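You operate a simulated robot arm through the tools that you are given. There is no shell and no other tool. Be economical: measure what you need, move in short steps, check, and stop when the job is done.

You run a simulated two-armed robot. Do the job below in one go: nothing can be reset, and whatever is moved stays where it is left.

Task
Paint the white patch on top of the clay stand umber.
Fine: two dabs from the tube of that name in saucer 59, brushed on with the blue brush; rinse it in the clear glass and put brush and tube back. Set down upright: what you pick out.

Only the result counts: the job must be done as asked and must still hold three seconds after the hand-in. Knocking over, shifting, dropping, spilling or breaking anything else fails it.

Robot
Two 7-joint arms with four-finger grippers on one trunk, on a base that drives. Base frame: it is fixed to the floor where the robot stands at the start and does not move with it; the origin is under the middle of the robot, x ahead of it, y to its left, z up; the surface under the hand at the start is at about z = 743. Lengths are in mm, angles in degrees, forces in N, time in s.
The left shoulder is at the start at [40, 181, 1304], the right one opposite. With the tool pointing down near the work surface each hand reaches from about 100 to 780 mm from the robot's upright axis, wherever it stands, measured 20 degrees to its own side. Places, roughly: blue brush (2x2x16 cm) [400, -700, 800]; clear glass (7x7x9 cm) [400, -400, 800]; teal cup [400, -700, 800]; white patch [600, -700, 1000]. Payload 3.67 kg a hand.
The TCP of each hand is the grasp point between the finger pads, 28 mm short of the fingertips. In the tool frame z runs along the fingers and y along their closing line. The gripper opens to 112 mm. The gripper's body begins 73 mm behind the TCP.
Orientation is told as [roll, pitch, yaw] about the base's x, y, z axes, in that order, counted from this pose: with the fingers straight down and closing along the base's y, the tool's x points along the base's -x, its y along +y and its z along -z.

Tools
- The arms move only by the tool move_arm. It takes "left_commands", "right_commands" or both (then of equal length, played together; a hand with none holds still); each is a list of rows, each a list of 7 numbers: the shift along the tool's x, y, z in m, then the turn, a rotation vector about the tool's x, y, z in degrees, then the gripper command, from -1 (fully open) to 1 (shut), values between in proportion. In form: [[dx, dy, dz, rx, ry, rz, fingers], ...]. A call has 1 to 10 rows; each row is the pose to reach, as a shift and turn from the pose commanded when the call began, along the tool's axes at that moment. Each row takes 0.2 s and may step no farther than 50 mm and 8.6 degrees from the row before; otherwise, or with a gripper value out of range, the whole call is refused. Where a pose cannot be reached the arm comes as near as it can. A force on the tool above 40 N (or 10 N above the force at the start of the call, whichever is more), or a blocked arm, ends the call early, and 0.2 s more pass. Each finger halts on what it meets, pressing with about 31 N; the grip force reading is that of the motor and also rises with nothing between the fingers. The clock runs only during rows and for 0.2 s after the last one: add rows that repeat a pose to give the fingers time. It gives the time, the measured TCP pose, the force on the tool (base axes), the opening and the grip force at its end, in the units of the frame above (readings bear some noise), with the torque about the TCP (base axes, N m) and any sound that the robot's microphone picked up, and new pictures: "show" is both (left out), scene, wrist or none (wrist: the cameras of the hands that moved).
- Cameras (640 x 400 px; columns grow to the right, rows downward): "scene" is now at [88.8, -58.1, 1520.9]; the picture's right is [-0.58, -0.81, 0.00], its down [-0.53, 0.38, -0.76] and it looks along [0.62, -0.44, -0.65] (base axes); focal length 234 px, centre (320, 200). "left" rides on the left gripper at [60, 18, -104] in its tool frame; the picture's right is [-0.29, 0.96, 0.00], its down [-0.80, -0.24, -0.55] and it looks along [-0.53, -0.16, 0.83] (tool axes); focal length 234 px, centre (320, 200). "right" rides on the right gripper at [60, -18, -104] in its tool frame; the picture's right is [0.29, 0.96, 0.00], its down [-0.80, 0.24, -0.55] and it looks along [-0.53, 0.16, 0.83] (tool axes); focal length 234 px, centre (320, 200). There is no depth. A picture from a camera that has moved, and an enlarged one, comes with that camera's place and axes in the base frame and with its lens. The place of the scene camera against the robot may be out by one fixed shift of up to 12 mm in any direction.
- move_column(by): slides the trunk up (or, below 0, down) by that many mm; the arms and the scene camera ride with it, the base frame stays. It gives what a move gives, with no picture.
- base_move(legs): drives the robot by 1 to 6 legs, each [ahead, left, turn to the left] in mm, mm and degrees, along the robot's own axes; the way and the turn of a leg run together, so that a leg with both is an arc; at most 1500 mm and 180 degrees a leg. The arms and the cameras ride along, it lands a little off, and it stops where it bumps. It gives what a move gives, and a new picture of the scene camera.
- pan_tilt(pan, tilt): turns the head with the scene camera to pan (to the left, within 86 degrees either way) and tilt (down, from -29 to 69), counted from straight ahead of the robot. It gives what a move gives, and a new picture of the scene camera.
- close_up(camera, box): a new picture of the part [left, top, right, bottom] of that camera's present view, enlarged. No time passes.
- close_job(): hands the job in; it is judged then, once.

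Go step by step. Nothing tells you exact positions but the pictures and the camera data: compare them with the known pose of the tool, close in by small moves and look again before you grip or let go. The budget is 120 turns and 260 pictures, counting those below and the enlarged ones. Unless the task says otherwise, let go and move clear before handing in, and close with one line.

The tools are called after "Request:" as name(argument=value, ...) on one line, values as JSON. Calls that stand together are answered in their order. move_arm: Moves the arms, as the interface text tells. Its arguments: {"type":"object","properties":{"left_commands":{"type":"array"},"right_commands":{"type":"array"},"show":{"type":"string","enum":["both","scene","wrist","none"]}},"required":[]} The other tools are called the same way: move_column (by) slides the trunk up or down; base_move (legs) drives the base; pan_tilt (pan, tilt) turns the head that bears the scene camera; close_up (camera, box) takes an enlarged picture of a part of a camera's view; close_job () hands the job in.

At the start:

```text
clock: 0.0
left_eef_pos: [501.6, -65.7, 1282.8]
left_orientation: [0.0, -0.1, 0.0]
left_wrist_force: [-0.1, -0.8, -0.1]
left_moment: [0.0, -0.02, -0.03]
left_width: 111.8
left_gripper_force: 0.1
right_eef_pos: [383.9, -586.9, 1361.9]
right_orientation: [-0.1, 0.0, 0.0]
right_wrist_force: [-0.3, -0.4, 0.0]
right_moment: [0.01, -0.02, 0.0]
right_width: 112.2
right_gripper_force: 0.1
trunk travel left (down, up): [-425.0, 89.0]
robot x, y, heading: [-0.4, -0.6, 0.0]
head pan, tilt: [-35.5, 40.5]
```

scene: 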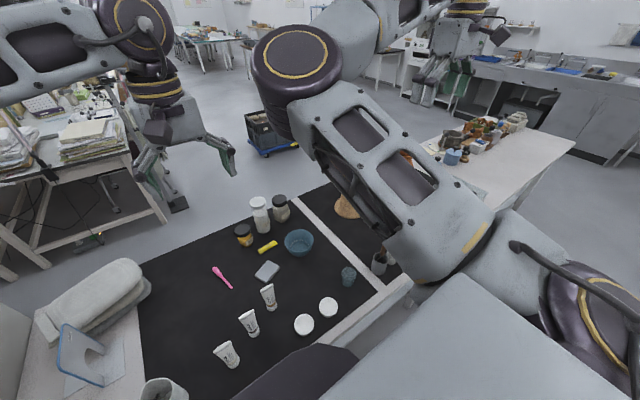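
right: 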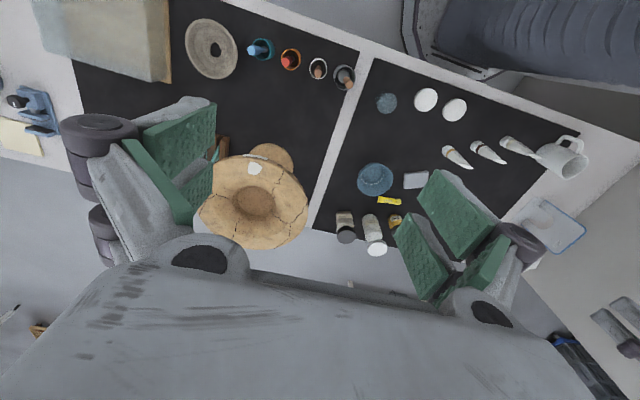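
left: 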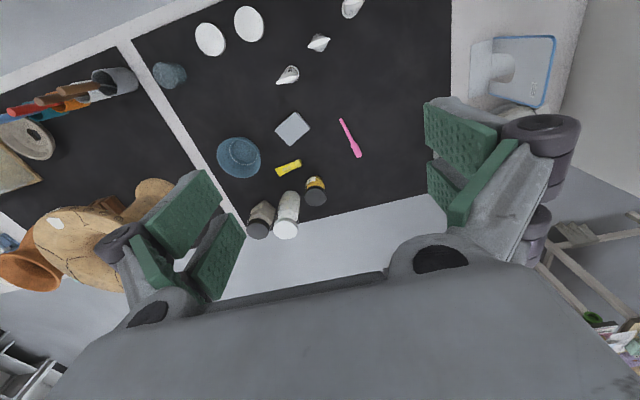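

I see a black table with tubes, two saucers, a glass, a bowl, brushes in holders and a clay stand with a white patch. I'll take enlarged views to read the labels.

Request:
close_up(camera="right", box=[340, 60, 600, 220])

Request:
close_up(camera="right", box=[180, 0, 400, 140])

Request:
close_up(camera="scene", box=[190, 250, 360, 380])

Request:
close_up(camera="right", box=[180, 120, 340, 260])

```text
2.46 times, centred on (470, 140) of right
camera zoom: at [325.0, -603.7, 1466.2], right [-0.29, 0.96, 0.0], down [0.8, 0.24, 0.55], along [0.53, 0.16, -0.83], focal length 576 px, centre (-49, 348)
```

zoom: 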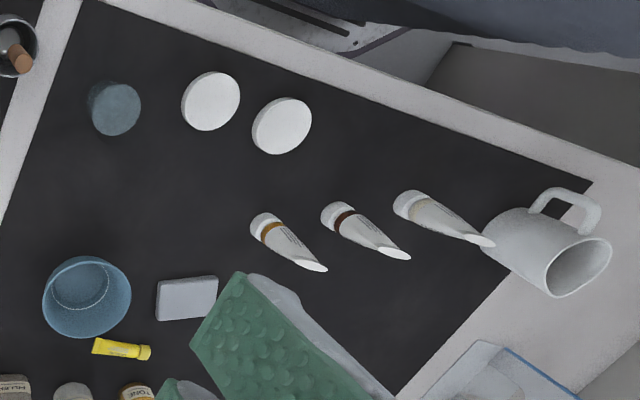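

```text
2.86 times, centred on (290, 70) of right
camera zoom: at [325.0, -603.7, 1466.2], right [-0.29, 0.96, 0.0], down [0.8, 0.24, 0.55], along [0.53, 0.16, -0.83], focal length 669 px, centre (406, 571)
```

zoom: 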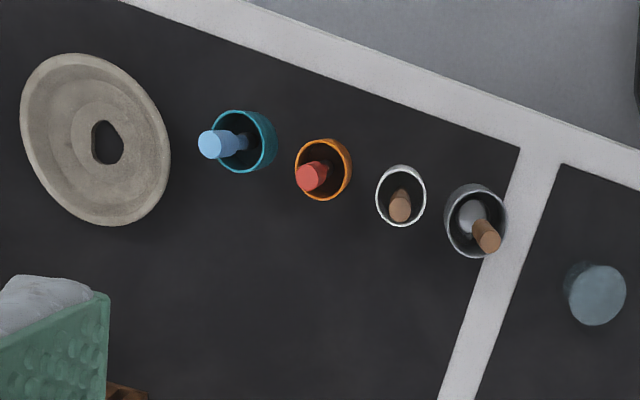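

```text
3.08 times, centred on (275, 315) of scene
camera zoom: at [88.8, -58.1, 1520.9], right [-0.58, -0.81, 0.0], down [-0.53, 0.38, -0.76], along [0.62, -0.44, -0.65], focal length 720 px, centre (458, -154)
```

zoom: 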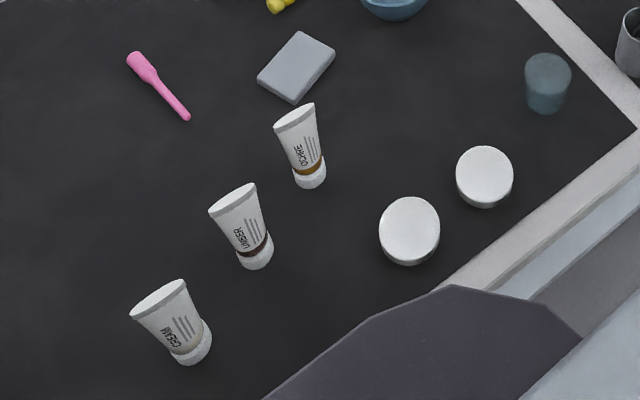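

```text
2.86 times, centred on (260, 190) of right
camera zoom: at [325.0, -603.7, 1466.2], right [-0.29, 0.96, 0.0], down [0.8, 0.24, 0.55], along [0.53, 0.16, -0.83], focal length 669 px, centre (491, 229)
```

zoom: 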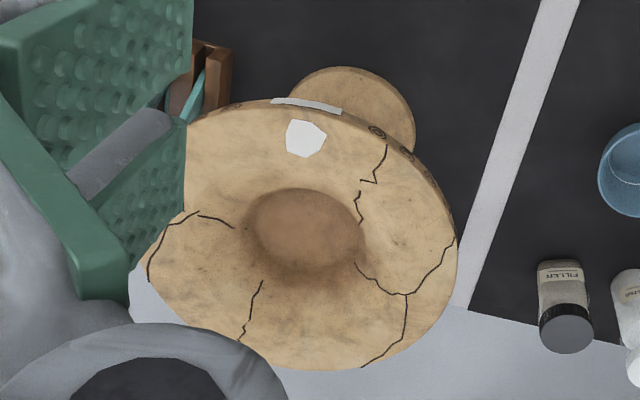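

Request:
close_up(camera="left", box=[140, 0, 380, 150])

Request:
close_up(camera="scene", box=[285, 290, 345, 340])

Request:
close_up(camera="scene", box=[210, 180, 320, 260])

```text
2.67 times, centred on (260, 75) of left
camera zoom: at [443.2, -46.5, 1388.5], right [0.29, 0.96, 0.0], down [0.8, -0.24, 0.55], along [0.53, -0.16, -0.83], focal length 624 px, centre (480, 533)
```

zoom: 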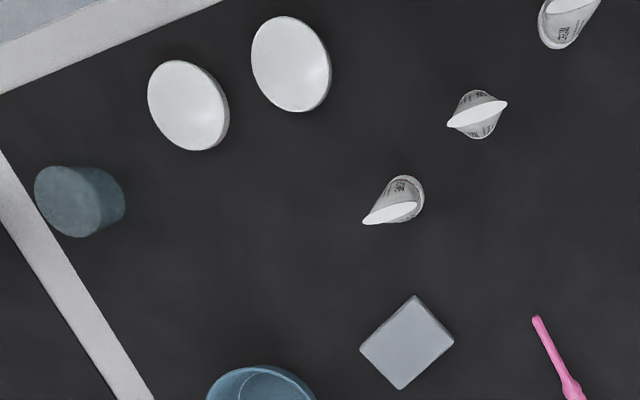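

```text
8.00 times, centred on (315, 315) of scene
camera zoom: at [88.8, -58.1, 1520.9], right [-0.58, -0.81, 0.0], down [-0.53, 0.38, -0.76], along [0.62, -0.44, -0.65], focal length 1871 px, centre (360, -720)
```

zoom: 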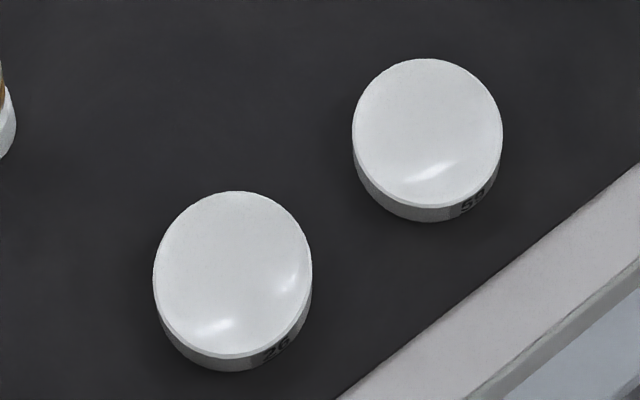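

```text
5.00 times, centred on (265, 220) of scene
camera zoom: at [88.8, -58.1, 1520.9], right [-0.58, -0.81, 0.0], down [-0.53, 0.38, -0.76], along [0.62, -0.44, -0.65], focal length 1169 px, centre (595, 100)
```

zoom: 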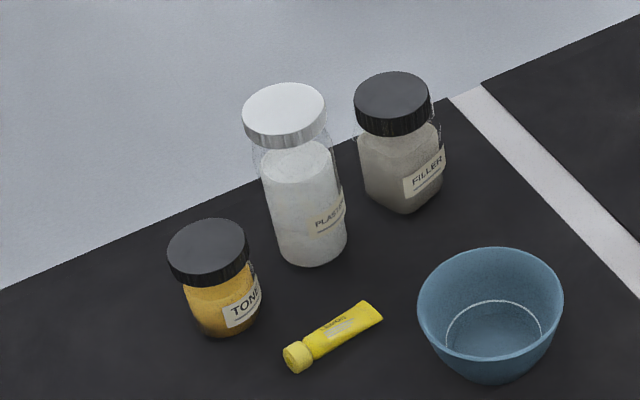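

Saucer 59 seems to be the one nearer the glass; umber is the middle tube. I'll look to the right before driving that way.

Request:
pan_tilt(pan=-80, tilt=45)

```text
clock: 1.1
left_eef_pos: [502.2, -66.4, 1282.9]
left_orientation: [0.0, 0.1, -0.1]
left_wrist_force: [0.4, -0.4, 0.4]
left_moment: [0.01, -0.01, -0.03]
left_width: 111.8
left_gripper_force: 0.1
right_eef_pos: [385.3, -586.8, 1362.6]
right_orientation: [0.0, 0.0, 0.0]
right_wrist_force: [-0.5, -0.6, 0.7]
right_moment: [-0.01, 0.01, 0.02]
right_width: 112.1
right_gripper_force: 0.0
trunk travel left (down, up): [-425.0, 89.0]
robot x, y, heading: [1.0, -0.1, 0.0]
head pan, tilt: [-80.0, 45.0]
camera scene: at [34.1, -89.0, 1514.4], right [-0.98, -0.17, 0.0], down [-0.12, 0.7, -0.71], along [0.12, -0.7, -0.71], focal length 234 px, centre (320, 200)
```

scene: 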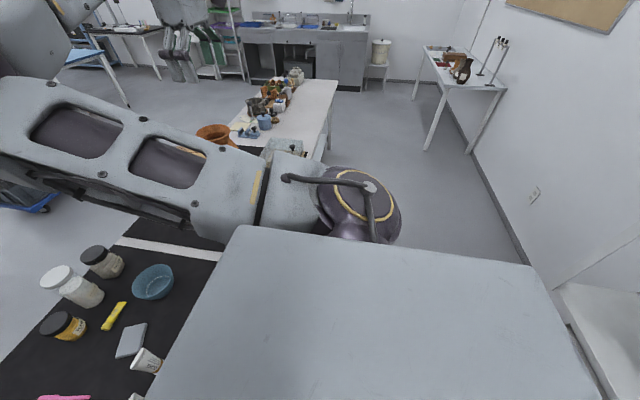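

The floor to the right is clear. I'll drive 350 mm to the right along the table and look down at the work area.

Request:
base_move(legs=[[0, -350, 0]])

Request:
pan_tilt(pan=-10, tilt=60)

```text
clock: 3.4
left_eef_pos: [503.6, -412.2, 1284.1]
left_orientation: [-0.1, 0.1, 0.2]
left_wrist_force: [-0.6, 0.5, -0.6]
left_moment: [0.0, -0.01, 0.01]
left_width: 111.9
left_gripper_force: 0.1
right_eef_pos: [386.8, -935.3, 1363.6]
right_orientation: [-0.1, 0.0, 0.2]
right_wrist_force: [-0.5, 0.6, -0.3]
right_moment: [-0.02, 0.03, 0.01]
right_width: 111.9
right_gripper_force: 0.0
trunk travel left (down, up): [-425.0, 89.0]
robot x, y, heading: [0.2, -347.3, 0.2]
head pan, tilt: [-80.0, 45.0]
camera scene: at [34.7, -437.5, 1514.5], right [-0.98, -0.18, 0.0], down [-0.13, 0.7, -0.71], along [0.12, -0.7, -0.71], focal length 234 px, centre (320, 200)
```

scene: 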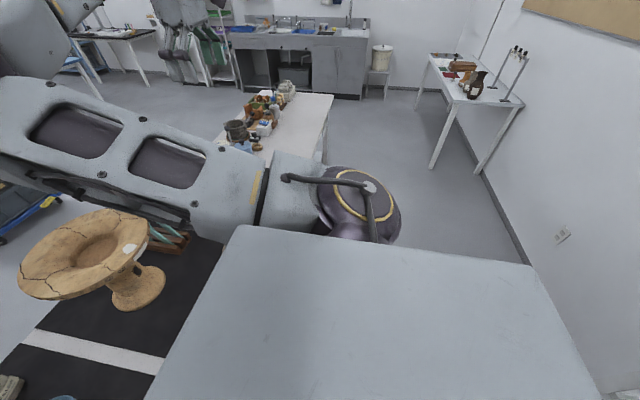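

```text
clock: 4.8
left_eef_pos: [503.3, -415.1, 1284.1]
left_orientation: [0.0, 0.1, 0.2]
left_wrist_force: [1.0, 0.7, -0.3]
left_moment: [-0.01, 0.01, 0.02]
left_width: 111.9
left_gripper_force: 0.0
right_eef_pos: [387.2, -936.0, 1362.6]
right_orientation: [-0.1, 0.0, 0.2]
right_wrist_force: [0.4, 0.2, 0.5]
right_moment: [0.0, 0.01, -0.01]
right_width: 112.1
right_gripper_force: 0.1
trunk travel left (down, up): [-425.0, 89.0]
robot x, y, heading: [1.4, -348.1, 0.3]
head pan, tilt: [-10.0, 60.0]
camera scene: at [86.1, -370.8, 1494.9], right [-0.17, -0.99, 0.0], down [-0.85, 0.15, -0.5], along [0.49, -0.09, -0.87], focal length 234 px, centre (320, 200)
```

scene: 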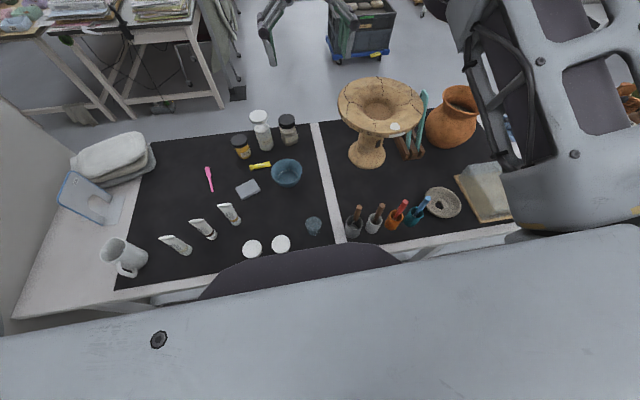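

The whole table is visible now. I'll enlarge the relevant parts.

Request:
close_up(camera="scene", box=[340, 180, 470, 260])

Request:
close_up(camera="scene", box=[150, 190, 330, 290])

Request:
close_up(camera="scene", box=[330, 70, 490, 170])

```text
4.92 times, centred on (405, 220) of scene
camera zoom: at [86.1, -370.8, 1494.9], right [-0.17, -0.99, 0.0], down [-0.85, 0.15, -0.5], along [0.49, -0.09, -0.87], focal length 1151 px, centre (-98, 102)
```

zoom: 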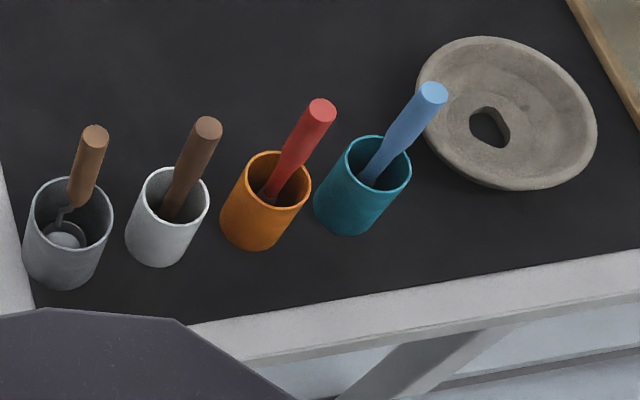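

```text
3.56 times, centred on (240, 240) of scene
camera zoom: at [86.1, -370.8, 1494.9], right [-0.17, -0.99, 0.0], down [-0.85, 0.15, -0.5], along [0.49, -0.09, -0.87], focal length 832 px, centre (604, 58)
```

zoom: 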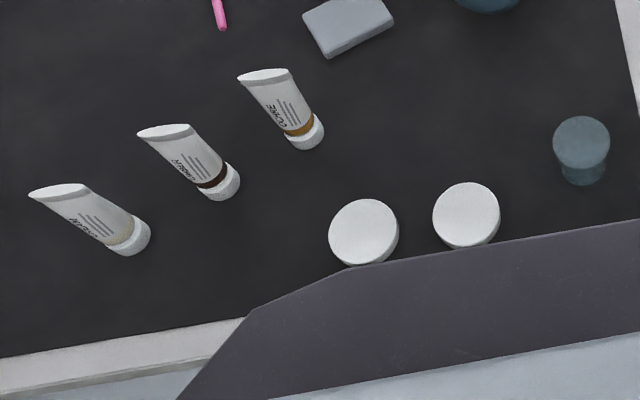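

```text
4.00 times, centred on (410, 120) of scene
camera zoom: at [86.1, -370.8, 1494.9], right [-0.17, -0.99, 0.0], down [-0.85, 0.15, -0.5], along [0.49, -0.09, -0.87], focal length 936 px, centre (-40, 520)
```

zoom: 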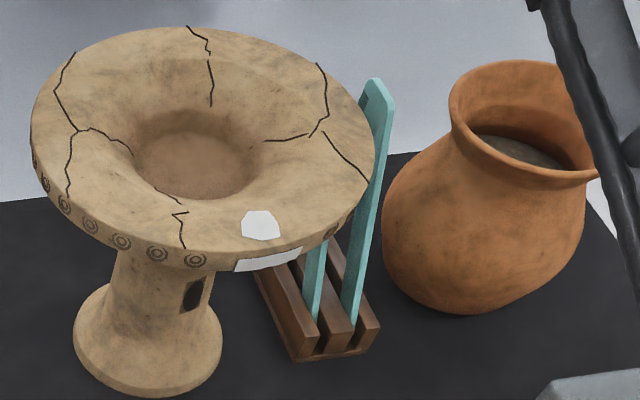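

Request:
pan_tilt(pan=20, tilt=55)

Request:
close_up(camera="scene", box=[270, 230, 350, 280])

```text
clock: 5.8
left_eef_pos: [503.4, -414.3, 1282.9]
left_orientation: [0.0, 0.0, 0.2]
left_wrist_force: [-0.4, -0.1, -0.4]
left_moment: [-0.01, 0.05, 0.0]
left_width: 112.0
left_gripper_force: 0.1
right_eef_pos: [387.4, -935.9, 1363.6]
right_orientation: [-0.1, 0.0, 0.2]
right_wrist_force: [-0.2, 0.5, 0.1]
right_moment: [0.0, 0.0, 0.03]
right_width: 112.1
right_gripper_force: 0.0
trunk travel left (down, up): [-425.0, 89.0]
robot x, y, heading: [1.8, -352.5, 0.3]
head pan, tilt: [20.0, 55.0]
camera scene: at [88.0, -334.1, 1501.0], right [0.34, -0.94, 0.0], down [-0.77, -0.28, -0.57], along [0.54, 0.2, -0.82], focal length 234 px, centre (320, 200)
```

scene: 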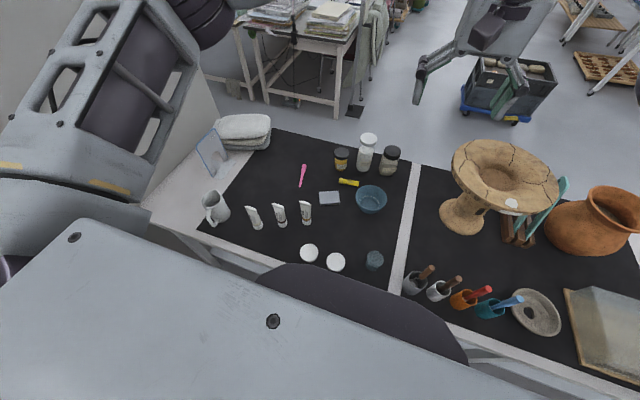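

```text
8.00 times, centred on (310, 255) of scene
camera zoom: at [88.0, -334.1, 1501.0], right [0.34, -0.94, 0.0], down [-0.77, -0.28, -0.57], along [0.54, 0.2, -0.82], focal length 1871 px, centre (400, -240)
```

zoom: 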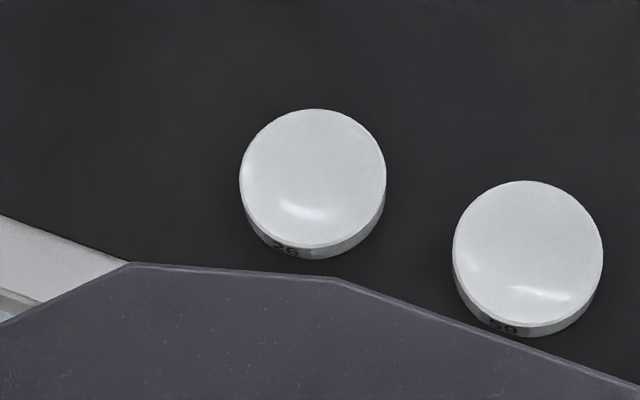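

Saucer 59 is the right one, at about (362, -284). I'll bring the left hand above the umber tube at about (431, -64), turning it so that the fingers close along x.

Request:
move_arm(left_commands=[[0.008, 0.04, 0.02, 0, 0, 8.5, -1], [0.016, 0.08, 0.04, 0, 0, 17, -1], [0.024, 0.12, 0.06, 0, 0, 25.5, -1], [0.032, 0.16, 0.08, 0, 0, 34, -1], [0.04, 0.2, 0.1, 0, 0, 42.5, -1], [0.048, 0.24, 0.12, 0, 0, 51, -1], [0.056, 0.28, 0.14, 0, 0, 59.5, -1], [0.064, 0.32, 0.16, 0, 0, 68, -1], [0.072, 0.35, 0.18, 0, 0, 76.5, -1], [0.072, 0.35, 0.2, 0, 0, 85, -1]], show="both")

```text
clock: 8.2
left_eef_pos: [300.9, -327.0, 1057.4]
left_orientation: [3.0, -16.5, -92.6]
left_wrist_force: [0.2, -0.2, -0.2]
left_moment: [-0.03, -0.01, -0.02]
left_width: 112.1
left_gripper_force: 0.2
left hand out of reach, approached as far as the arm can: row 7, 8, 9, 10
right_eef_pos: [386.8, -934.0, 1363.6]
right_orientation: [-0.1, -0.2, 0.4]
right_wrist_force: [-0.5, -0.3, 0.3]
right_moment: [-0.05, -0.03, 0.02]
right_width: 112.0
right_gripper_force: 0.1
trunk travel left (down, up): [-425.0, 89.0]
robot x, y, heading: [2.8, -353.1, -0.0]
head pan, tilt: [20.0, 55.0]
stopped in row 10 (left hand): the arm was blocked; the commanded pose is now the measured one
camera scene: at [86.5, -332.9, 1501.0], right [0.35, -0.94, 0.0], down [-0.77, -0.28, -0.57], along [0.54, 0.2, -0.82], focal length 234 px, centre (320, 200)
camera left: at [317.6, -238.6, 1141.5], right [0.94, -0.31, 0.13], down [-0.3, -0.6, 0.74], along [-0.15, -0.74, -0.65], focal length 234 px, centre (320, 200)
```

scene: 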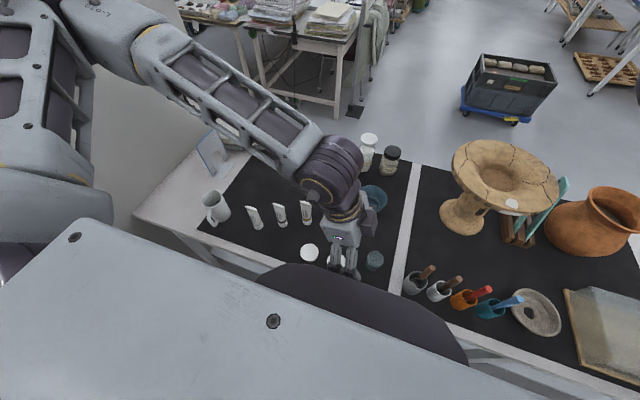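
left: 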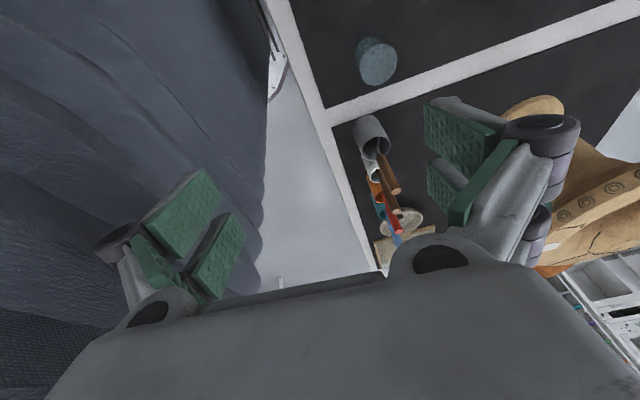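

The −90° turn drives the arm to its limit. I'll back out, straighten up, and turn the other way.

Request:
move_arm(left_commands=[[0.015, 0.015, -0.03, 0, 3, 0, -1], [0.03, 0.03, -0.06, 0, 6, 0, -1], [0.045, 0.045, -0.09, 0, 9, 0, -1], [0.06, 0.06, -0.12, 0, 12, 0, -1], [0.075, 0.075, -0.15, 0, 15, 0, -1], [0.09, 0.09, -0.17, 0, 16.5, 0, -1], [0.105, 0.1, -0.186, 0, 16.5, 0, -1], [0.105, 0.1, -0.186, 0, 16.5, 0, -1]], show="none")

```text
clock: 10.0
left_eef_pos: [324.8, -273.0, 1166.9]
left_orientation: [3.0, -1.0, -88.3]
left_wrist_force: [0.4, 0.7, -0.3]
left_moment: [0.0, -0.02, 0.0]
left_width: 112.3
left_gripper_force: 0.1
left hand out of reach, approached as far as the arm can: row 1, 2, 3, 4, 5, 6, 7, 8
right_eef_pos: [386.2, -935.7, 1362.7]
right_orientation: [-0.1, 0.0, 0.3]
right_wrist_force: [0.1, 0.3, 0.6]
right_moment: [-0.01, -0.04, -0.02]
right_width: 111.9
right_gripper_force: 0.0
trunk travel left (down, up): [-425.0, 89.0]
robot x, y, heading: [0.8, -349.1, -0.0]
head pan, tilt: [20.0, 55.0]
```

Now turn back toward yaw 0 while lifting and moving ahead and left.

Request:
move_arm(left_commands=[[0.01, 0.015, -0.01, 0, 0, -8.5, -1], [0.02, 0.03, -0.02, 0, 0, -17, -1], [0.03, 0.045, -0.03, 0, 0, -25.5, -1], [0.04, 0.06, -0.04, 0, 0, -34, -1], [0.05, 0.075, -0.05, 0, 0, -42.5, -1], [0.06, 0.09, -0.05, 0, 0, -51, -1], [0.07, 0.1, -0.05, 0, 0, -59.5, -1], [0.08, 0.1, -0.05, 0, 0, -68, -1], [0.09, 0.1, -0.05, 0, 0, -76.5, -1], [0.1, 0.1, -0.05, 0, 0, -85, -1]], show="none")

```text
clock: 12.2
left_eef_pos: [418.7, -167.7, 1219.6]
left_orientation: [-0.7, -3.0, -2.9]
left_wrist_force: [0.0, -0.4, 0.2]
left_moment: [-0.01, 0.0, 0.02]
left_width: 111.8
left_gripper_force: 0.1
right_eef_pos: [387.2, -935.2, 1363.6]
right_orientation: [-0.1, 0.0, 0.2]
right_wrist_force: [-0.5, 0.2, 0.1]
right_moment: [0.03, -0.01, -0.03]
right_width: 112.1
right_gripper_force: 0.0
trunk travel left (down, up): [-425.0, 89.0]
robot x, y, heading: [3.6, -349.2, 0.1]
head pan, tilt: [20.0, 55.0]
```

Request:
move_arm(left_commands=[[0, 0.01, 0.0, 0, 0, -8.5, -1], [0, 0.02, 0.0, 0, 0, -17, -1], [0, 0.03, 0.0, 0, 0, -25.5, -1], [0, 0.04, 0.01, 0, 0, -34, -1], [0, 0.05, 0.02, 0, 0, -42.5, -1], [-0.005, 0.06, 0.03, 0, 0, -51, -1], [-0.01, 0.07, 0.04, 0, 0, -59.5, -1], [-0.012, 0.08, 0.05, 0, 0, -68, -1], [-0.012, 0.09, 0.06, 0, 0, -76.5, -1], [-0.012, 0.104, 0.07, 0, 0, -85, -1]], show="both")

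```text
clock: 14.4
left_eef_pos: [440.7, -64.8, 1150.0]
left_orientation: [-3.1, 0.6, 82.0]
left_wrist_force: [0.2, 0.4, 1.1]
left_moment: [-0.01, 0.02, -0.01]
left_width: 112.0
left_gripper_force: 0.0
right_eef_pos: [387.0, -935.0, 1363.8]
right_orientation: [-0.1, 0.0, 0.2]
right_wrist_force: [0.2, 0.3, 0.6]
right_moment: [-0.02, -0.02, 0.02]
right_width: 111.9
right_gripper_force: 0.0
trunk travel left (down, up): [-425.0, 89.0]
robot x, y, heading: [1.8, -352.3, 0.1]
head pan, tilt: [20.0, 55.0]
camera scene: at [87.9, -333.3, 1501.0], right [0.35, -0.94, 0.0], down [-0.77, -0.28, -0.57], along [0.54, 0.2, -0.82], focal length 234 px, centre (320, 200)
camera left: at [409.7, -118.7, 1254.3], right [-0.91, 0.42, -0.05], down [0.32, 0.76, 0.56], along [0.28, 0.49, -0.83], focal length 234 px, centre (320, 200)
```

scene: 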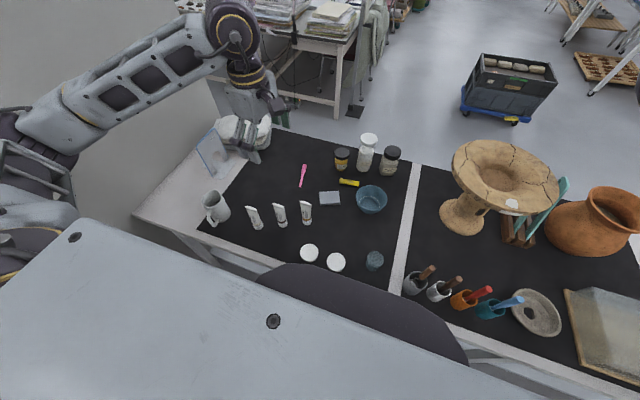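
left: 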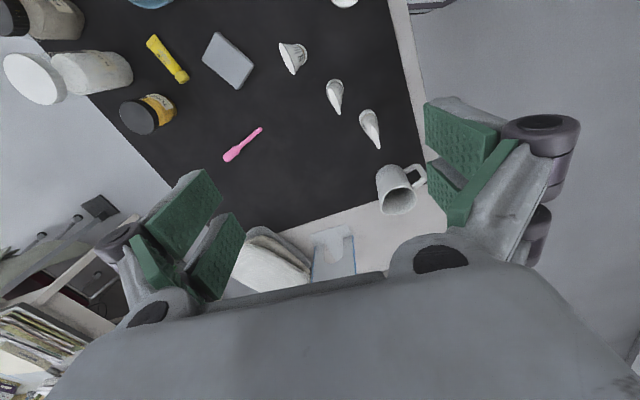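

Request:
close_up(camera="left", box=[260, 20, 420, 160])

Request:
close_up(camera="scene", box=[235, 185, 335, 245])

```text
2.86 times, centred on (340, 90) of left
camera zoom: at [409.7, -118.7, 1254.3], right [-0.91, 0.42, -0.05], down [0.32, 0.76, 0.56], along [0.28, 0.49, -0.83], focal length 669 px, centre (263, 514)
```

zoom: 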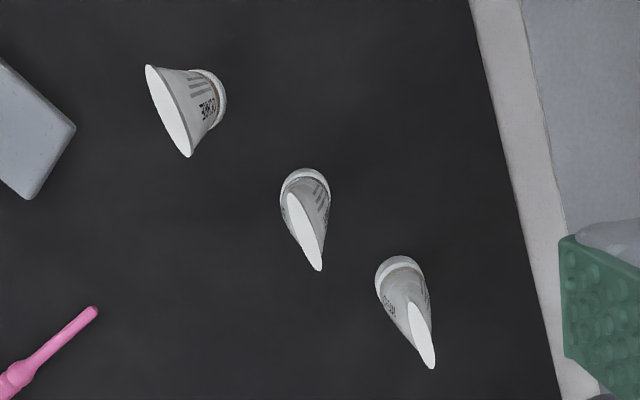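

```text
6.40 times, centred on (285, 215) of scene
camera zoom: at [87.9, -333.3, 1501.0], right [0.35, -0.94, 0.0], down [-0.77, -0.28, -0.57], along [0.54, 0.2, -0.82], focal length 1497 px, centre (544, 104)
```

zoom: 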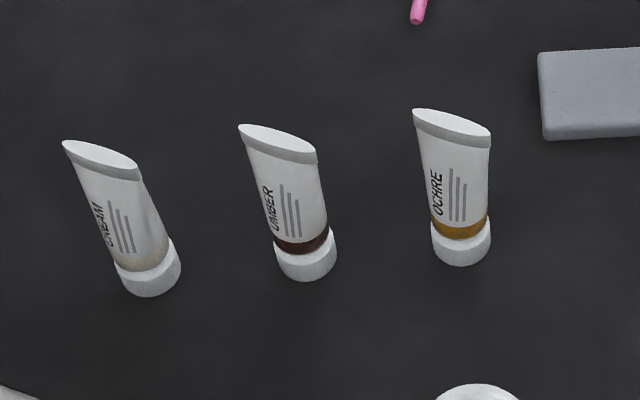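

The hand reaches well this way. I'll lower it over the umber tube (about (439, -53)), straighten, and look again.

Request:
move_arm(left_commands=[[-0.002, 0.002, 0.03, -0.5, -0.1, -1.5, -1], [-0.004, 0.005, 0.06, -1, -0.2, -3, -1], [-0.006, 0.008, 0.1, -2, -0.4, -5, -1], [-0.009, 0.011, 0.14, -3.1, -0.6, -8, -1], [-0.011, 0.014, 0.17, -3.1, -0.6, -8, -1], [-0.011, 0.014, 0.17, -3.1, -0.6, -8, -1]], show="both")

Request:
close_up(camera="scene", box=[220, 150, 340, 250])

```text
clock: 15.8
left_eef_pos: [438.2, -56.4, 978.8]
left_orientation: [0.0, 0.0, 89.8]
left_wrist_force: [0.7, 0.6, 0.1]
left_moment: [-0.03, 0.02, 0.0]
left_width: 111.8
left_gripper_force: 0.0
right_eef_pos: [387.4, -935.9, 1362.8]
right_orientation: [-0.1, 0.0, 0.2]
right_wrist_force: [1.1, -0.2, 0.2]
right_moment: [0.03, 0.0, 0.02]
right_width: 112.1
right_gripper_force: 0.0
trunk travel left (down, up): [-425.0, 89.0]
robot x, y, heading: [-1.3, -350.8, 0.3]
head pan, tilt: [20.0, 55.0]
camera scene: at [88.2, -334.4, 1501.0], right [0.35, -0.94, 0.0], down [-0.77, -0.28, -0.57], along [0.54, 0.2, -0.82], focal length 234 px, centre (320, 200)
camera left: at [420.5, -114.2, 1083.6], right [-0.96, 0.29, 0.0], down [0.24, 0.8, 0.55], along [0.16, 0.53, -0.83], focal length 234 px, centre (320, 200)
```

scene: 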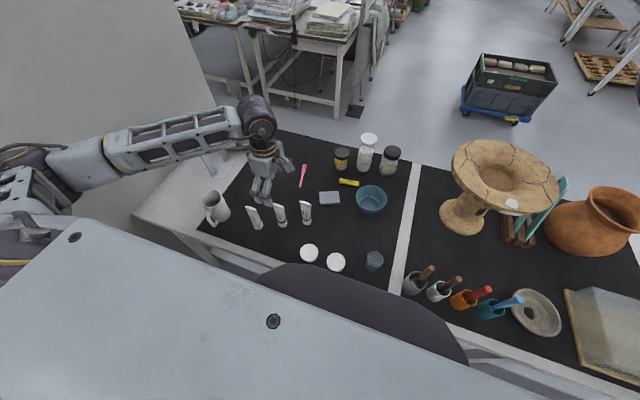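
left: 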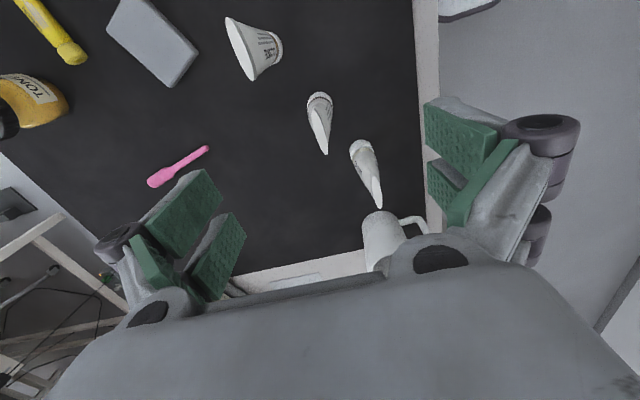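

```text
4.00 times, centred on (280, 200) of scene
camera zoom: at [88.2, -334.4, 1501.0], right [0.35, -0.94, 0.0], down [-0.77, -0.28, -0.57], along [0.54, 0.2, -0.82], focal length 936 px, centre (480, 200)
```

zoom: 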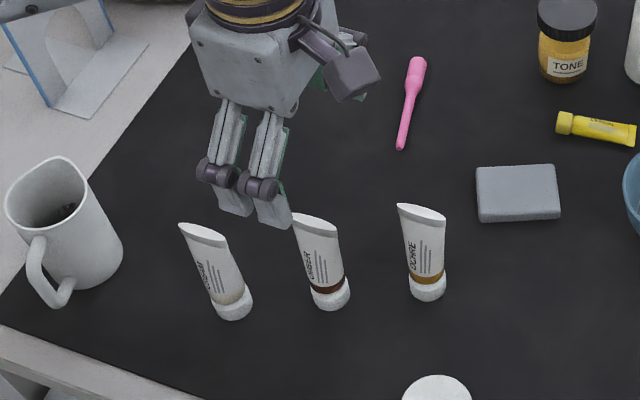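

Request:
close_up(camera="left", box=[270, 70, 400, 210])

```text
2.86 times, centred on (335, 140) of left
camera zoom: at [420.5, -114.2, 1083.6], right [-0.96, 0.29, 0.0], down [0.24, 0.8, 0.55], along [0.16, 0.53, -0.83], focal length 669 px, centre (277, 371)
```

zoom: 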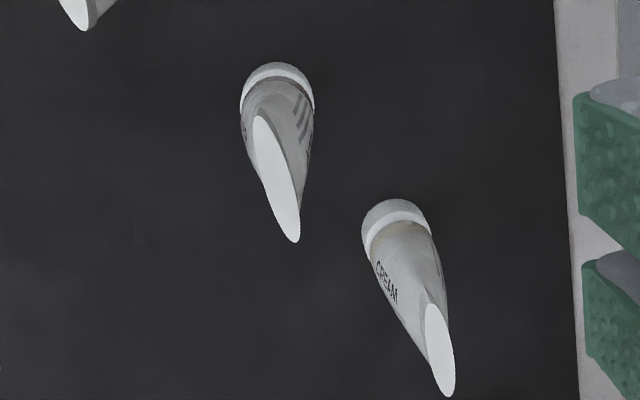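

The tube axis is at about (439, -52) with its top near z 875. I'll lower the open fingers around it to z 825.

Request:
move_arm(left_commands=[[-0.004, -0.001, 0.04, 0, 0, 0, -1], [-0.004, -0.001, 0.08, 0, 0, 0, -1], [-0.004, -0.001, 0.11, 0, 0, 0, -1], [-0.004, -0.001, 0.135, 0, 0, 0, -1], [-0.004, -0.001, 0.153, 0, 0, 0, -1], [-0.004, -0.001, 0.153, 0, 0, 0, -1]], show="both")

Request:
close_up(camera="scene", box=[230, 160, 330, 240])

```text
clock: 17.2
left_eef_pos: [438.0, -52.1, 825.1]
left_orientation: [0.0, 0.0, 89.8]
left_wrist_force: [0.9, 0.0, -0.6]
left_moment: [0.0, 0.0, -0.02]
left_width: 111.9
left_gripper_force: 0.1
right_eef_pos: [387.2, -935.8, 1363.0]
right_orientation: [-0.1, 0.0, 0.3]
right_wrist_force: [-0.5, 0.0, -0.6]
right_moment: [-0.04, 0.01, -0.01]
right_width: 112.2
right_gripper_force: 0.1
trunk travel left (down, up): [-425.0, 89.0]
robot x, y, heading: [-2.4, -349.9, -0.0]
head pan, tilt: [20.0, 55.0]
camera scene: at [88.0, -334.1, 1501.0], right [0.35, -0.94, 0.0], down [-0.77, -0.28, -0.57], along [0.54, 0.2, -0.82], focal length 234 px, centre (320, 200)
camera left: at [420.9, -109.9, 930.4], right [-0.96, 0.29, 0.0], down [0.24, 0.8, 0.55], along [0.16, 0.53, -0.83], focal length 234 px, centre (320, 200)
```

scene: 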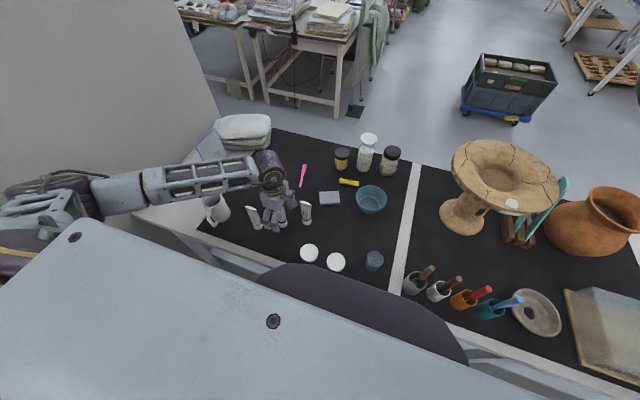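
left: 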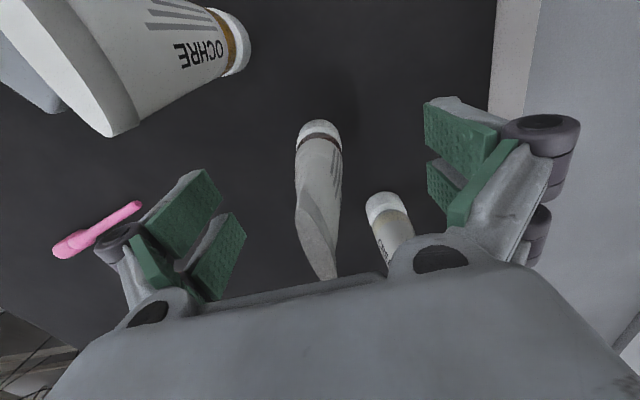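

```text
5.00 times, centred on (280, 200) of scene
camera zoom: at [88.0, -334.1, 1501.0], right [0.35, -0.94, 0.0], down [-0.77, -0.28, -0.57], along [0.54, 0.2, -0.82], focal length 1169 px, centre (520, 200)
```

zoom: 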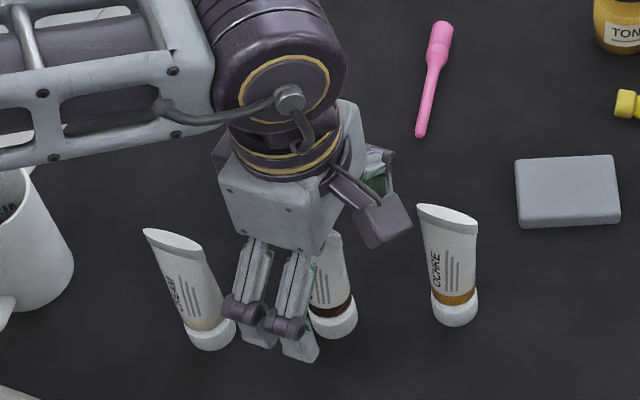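

The tube stands centred between the fingers. I'll close gently in stages and watch the grip force.

Request:
move_arm(left_commands=[[0, 0, 0, 0, 0, 0, 0], [0, 0, 0, 0, 0, 0, 0.4], [0, 0, 0, 0, 0, 0, 0.5], [0, 0, 0, 0, 0, 0, 0.5]], show="wrist")

```text
clock: 18.2
left_eef_pos: [438.6, -51.8, 825.5]
left_orientation: [0.1, 0.0, 89.8]
left_wrist_force: [0.4, 0.5, 0.5]
left_moment: [-0.01, -0.02, 0.02]
left_width: 28.2
left_gripper_force: 0.1
right_eef_pos: [387.3, -935.5, 1361.7]
right_orientation: [-0.2, 0.0, 0.2]
right_wrist_force: [-0.5, 0.3, 0.9]
right_moment: [-0.03, 0.02, 0.03]
right_width: 111.8
right_gripper_force: 0.0
trunk travel left (down, up): [-425.0, 89.0]
robot x, y, heading: [-1.0, -347.7, 0.4]
head pan, tilt: [20.0, 55.0]
camera left: at [421.1, -110.0, 930.6], right [-0.96, 0.29, 0.0], down [0.24, 0.8, 0.55], along [0.16, 0.53, -0.83], focal length 234 px, centre (320, 200)
```

left: 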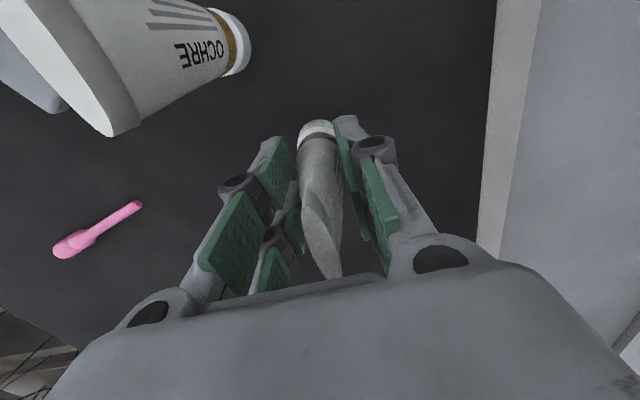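

Request:
move_arm(left_commands=[[0, 0.001, 0, 0, 0, 0, 0.55], [0, 0.001, 0, 0, 0, 0, 0.58], [0, 0.001, 0, 0, 0, 0, 0.58]], show="wrist")

```text
clock: 19.0
left_eef_pos: [438.1, -51.8, 825.6]
left_orientation: [0.2, 0.1, 89.8]
left_wrist_force: [-0.3, 0.7, -0.1]
left_moment: [-0.01, -0.03, 0.01]
left_width: 26.8
left_gripper_force: 31.3
right_eef_pos: [388.5, -935.8, 1363.6]
right_orientation: [-0.1, -0.1, 0.3]
right_wrist_force: [-1.1, -0.2, 0.3]
right_moment: [-0.04, -0.01, -0.03]
right_width: 112.1
right_gripper_force: 0.0
trunk travel left (down, up): [-425.0, 89.0]
robot x, y, heading: [2.2, -350.7, 0.2]
head pan, tilt: [20.0, 55.0]
camera left: at [420.1, -109.8, 930.6], right [-0.96, 0.29, 0.0], down [0.24, 0.8, 0.55], along [0.16, 0.53, -0.83], focal length 234 px, centre (320, 200)
```

left: 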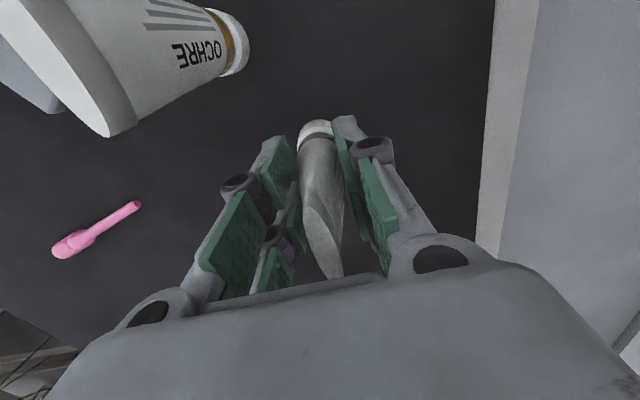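

Request:
move_arm(left_commands=[[0, 0, 0, 0, 0, 0, 0.53], [0, 0, 0, 0, 0, 0, 0.53]], show="none")

Request:
close_up(camera="left", box=[240, 90, 400, 190])

```text
clock: 19.6
left_eef_pos: [437.8, -51.3, 825.5]
left_orientation: [0.2, -0.1, 89.8]
left_wrist_force: [0.2, 1.0, 0.4]
left_moment: [-0.01, -0.01, 0.0]
left_width: 27.2
left_gripper_force: 1.7
right_eef_pos: [386.4, -935.3, 1363.2]
right_orientation: [-0.1, 0.0, 0.3]
right_wrist_force: [0.5, 0.7, -0.5]
right_moment: [0.01, 0.01, -0.01]
right_width: 112.0
right_gripper_force: 0.1
trunk travel left (down, up): [-425.0, 89.0]
robot x, y, heading: [-0.3, -353.3, 0.2]
head pan, tilt: [20.0, 55.0]
```

```text
4.00 times, centred on (320, 140) of left
camera zoom: at [420.2, -109.7, 930.7], right [-0.96, 0.29, 0.0], down [0.24, 0.8, 0.55], along [0.16, 0.53, -0.83], focal length 937 px, centre (320, 440)
```

zoom: 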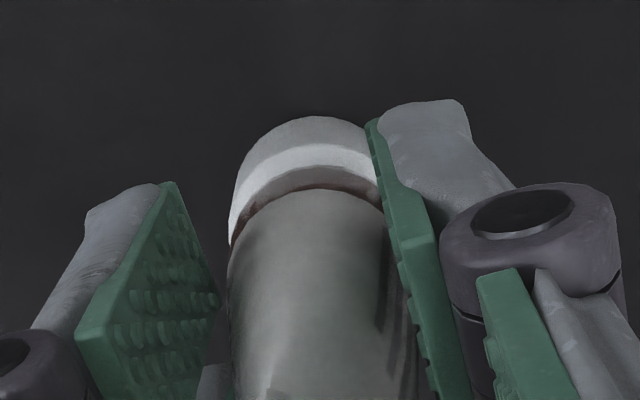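

The grip force scales with the command, so I'll hold lightly and lift.

Request:
move_arm(left_commands=[[0, 0, 0, 0, 0, 0, 0.54], [0, 0, -0.01, 0, 0, 0, 0.54], [0, 0, -0.03, 0, 0, 0, 0.54], [0, 0, -0.06, 0, 0, 0, 0.54], [0, 0, -0.06, 0, 0, 0, 0.54]], show="both")

Request:
close_up(camera="scene", box=[230, 160, 330, 240])

```text
clock: 20.8
left_eef_pos: [438.1, -50.9, 886.0]
left_orientation: [0.1, 0.1, 89.9]
left_wrist_force: [0.4, 0.6, -0.1]
left_moment: [0.0, 0.01, -0.01]
left_width: 26.9
left_gripper_force: 0.0
right_eef_pos: [386.9, -936.2, 1362.9]
right_orientation: [-0.1, -0.1, 0.3]
right_wrist_force: [0.0, -0.2, 0.9]
right_moment: [0.01, -0.02, -0.01]
right_width: 112.0
right_gripper_force: 0.0
trunk travel left (down, up): [-425.0, 89.0]
robot x, y, heading: [1.2, -349.6, 0.0]
head pan, tilt: [20.0, 55.0]
camera scene: at [88.3, -333.9, 1500.9], right [0.35, -0.94, 0.0], down [-0.77, -0.28, -0.57], along [0.54, 0.2, -0.82], focal length 234 px, centre (320, 200)
camera left: at [419.6, -109.1, 991.0], right [-0.96, 0.29, 0.0], down [0.24, 0.8, 0.55], along [0.16, 0.53, -0.83], focal length 234 px, centre (320, 200)
```

scene: 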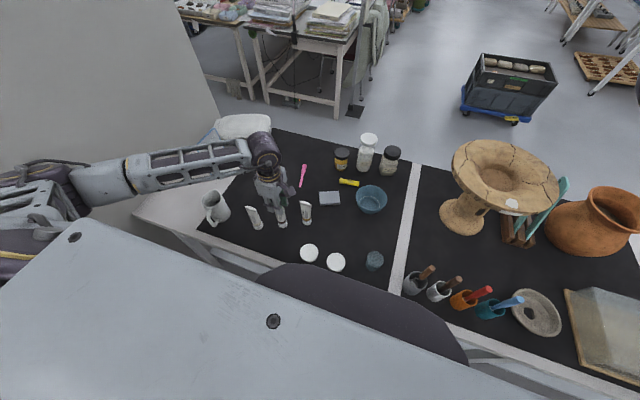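
left: 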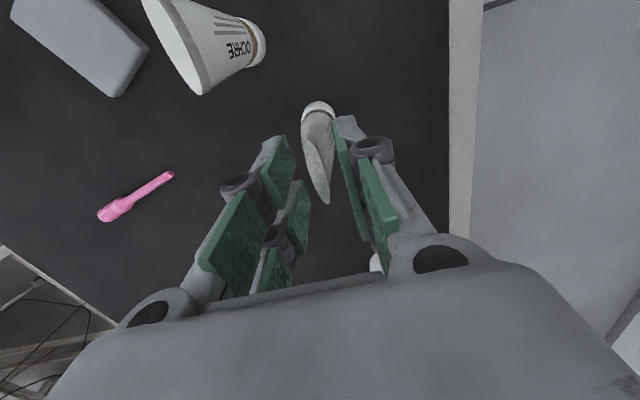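

```text
5.00 times, centred on (280, 200) of scene
camera zoom: at [88.3, -333.9, 1500.9], right [0.35, -0.94, 0.0], down [-0.77, -0.28, -0.57], along [0.54, 0.2, -0.82], focal length 1169 px, centre (520, 200)
```

zoom: 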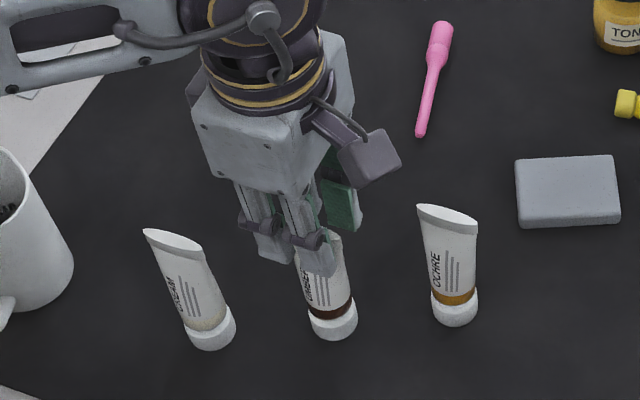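

The tube slid out and stayed standing in place. I'll go back down and grip a bit more firmly.

Request:
move_arm(left_commands=[[0, 0, 0, 0, 0, 0, 0.4], [0, 0, 0.03, 0, 0, 0, 0.4], [0, 0, 0.06, 0, 0, 0, 0.4], [0, 0.0, 0.062, 0, 0, 0, 0.54], [0, 0.0, 0.062, 0, 0, 0, 0.555], [0, 0.0, 0.062, 0, 0, 0, 0.555]], show="wrist")

```text
clock: 22.2
left_eef_pos: [436.9, -50.2, 825.1]
left_orientation: [0.0, -0.1, 89.9]
left_wrist_force: [1.6, 1.2, 4.6]
left_moment: [0.07, -0.08, 0.01]
left_width: 26.4
left_gripper_force: 31.0
right_eef_pos: [387.9, -936.0, 1362.3]
right_orientation: [-0.2, 0.1, 0.3]
right_wrist_force: [0.1, 0.7, 0.5]
right_moment: [-0.02, 0.01, -0.01]
right_width: 111.9
right_gripper_force: 0.0
trunk travel left (down, up): [-425.0, 89.0]
robot x, y, heading: [-0.7, -350.8, 0.4]
head pan, tilt: [20.0, 55.0]
camera left: at [420.2, -109.1, 929.2], right [-0.96, 0.29, 0.0], down [0.24, 0.8, 0.55], along [0.16, 0.53, -0.83], focal length 234 px, centre (320, 200)
```

left: 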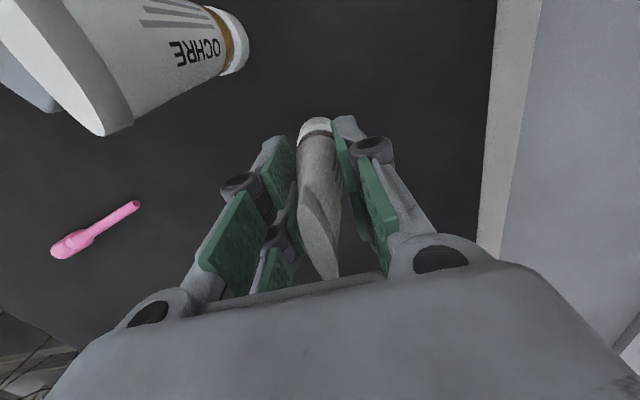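

Request:
move_arm(left_commands=[[0, 0, 0, 0, 0, 0, 0.56], [0, 0, -0.01, 0, 0, 0, 0.56], [0, 0, -0.02, 0, 0, 0, 0.56], [0, 0, -0.03, 0, 0, 0, 0.56]], show="both")

Request:
close_up(camera="scene", box=[230, 160, 330, 240])

```text
clock: 23.2
left_eef_pos: [437.8, -52.1, 854.4]
left_orientation: [0.1, 0.0, 89.9]
left_wrist_force: [0.0, 0.2, -0.7]
left_moment: [0.03, 0.01, -0.02]
left_width: 25.9
left_gripper_force: 30.7
right_eef_pos: [387.4, -935.1, 1364.1]
right_orientation: [0.0, 0.0, 0.4]
right_wrist_force: [0.3, -0.1, 0.2]
right_moment: [0.02, 0.01, 0.03]
right_width: 111.8
right_gripper_force: 0.0
trunk travel left (down, up): [-425.0, 89.0]
robot x, y, heading: [2.1, -351.7, 0.4]
head pan, tilt: [20.0, 55.0]
camera scene: at [88.2, -334.0, 1501.0], right [0.35, -0.94, 0.0], down [-0.77, -0.28, -0.57], along [0.54, 0.2, -0.82], focal length 234 px, centre (320, 200)
camera left: at [420.1, -109.7, 959.1], right [-0.96, 0.29, 0.0], down [0.24, 0.8, 0.55], along [0.16, 0.53, -0.83], focal length 234 px, centre (320, 200)
```

scene: 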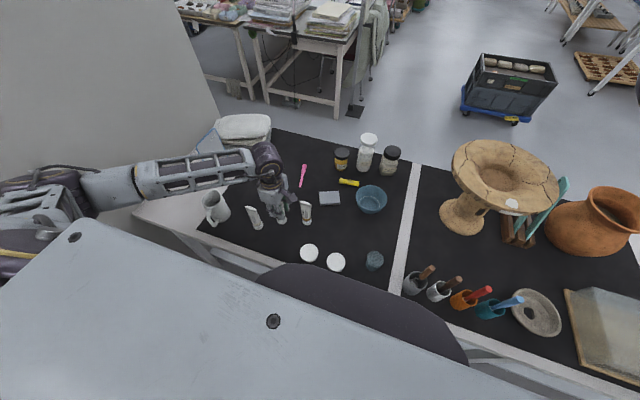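
left: 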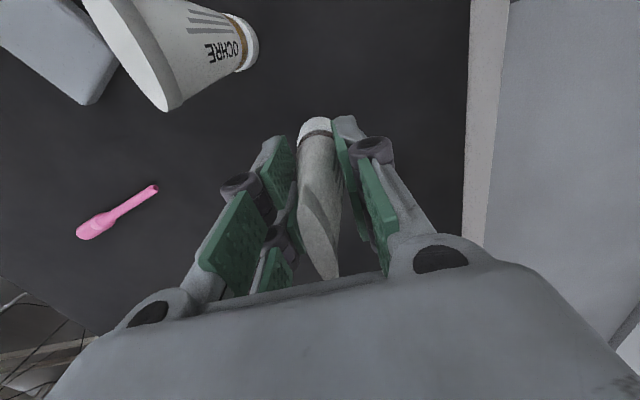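

```text
5.00 times, centred on (280, 200) of scene
camera zoom: at [88.2, -334.0, 1501.0], right [0.35, -0.94, 0.0], down [-0.77, -0.28, -0.57], along [0.54, 0.2, -0.82], focal length 1169 px, centre (520, 200)
```

zoom: 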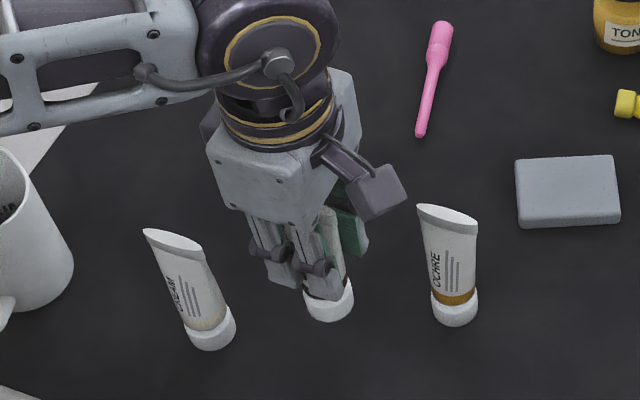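

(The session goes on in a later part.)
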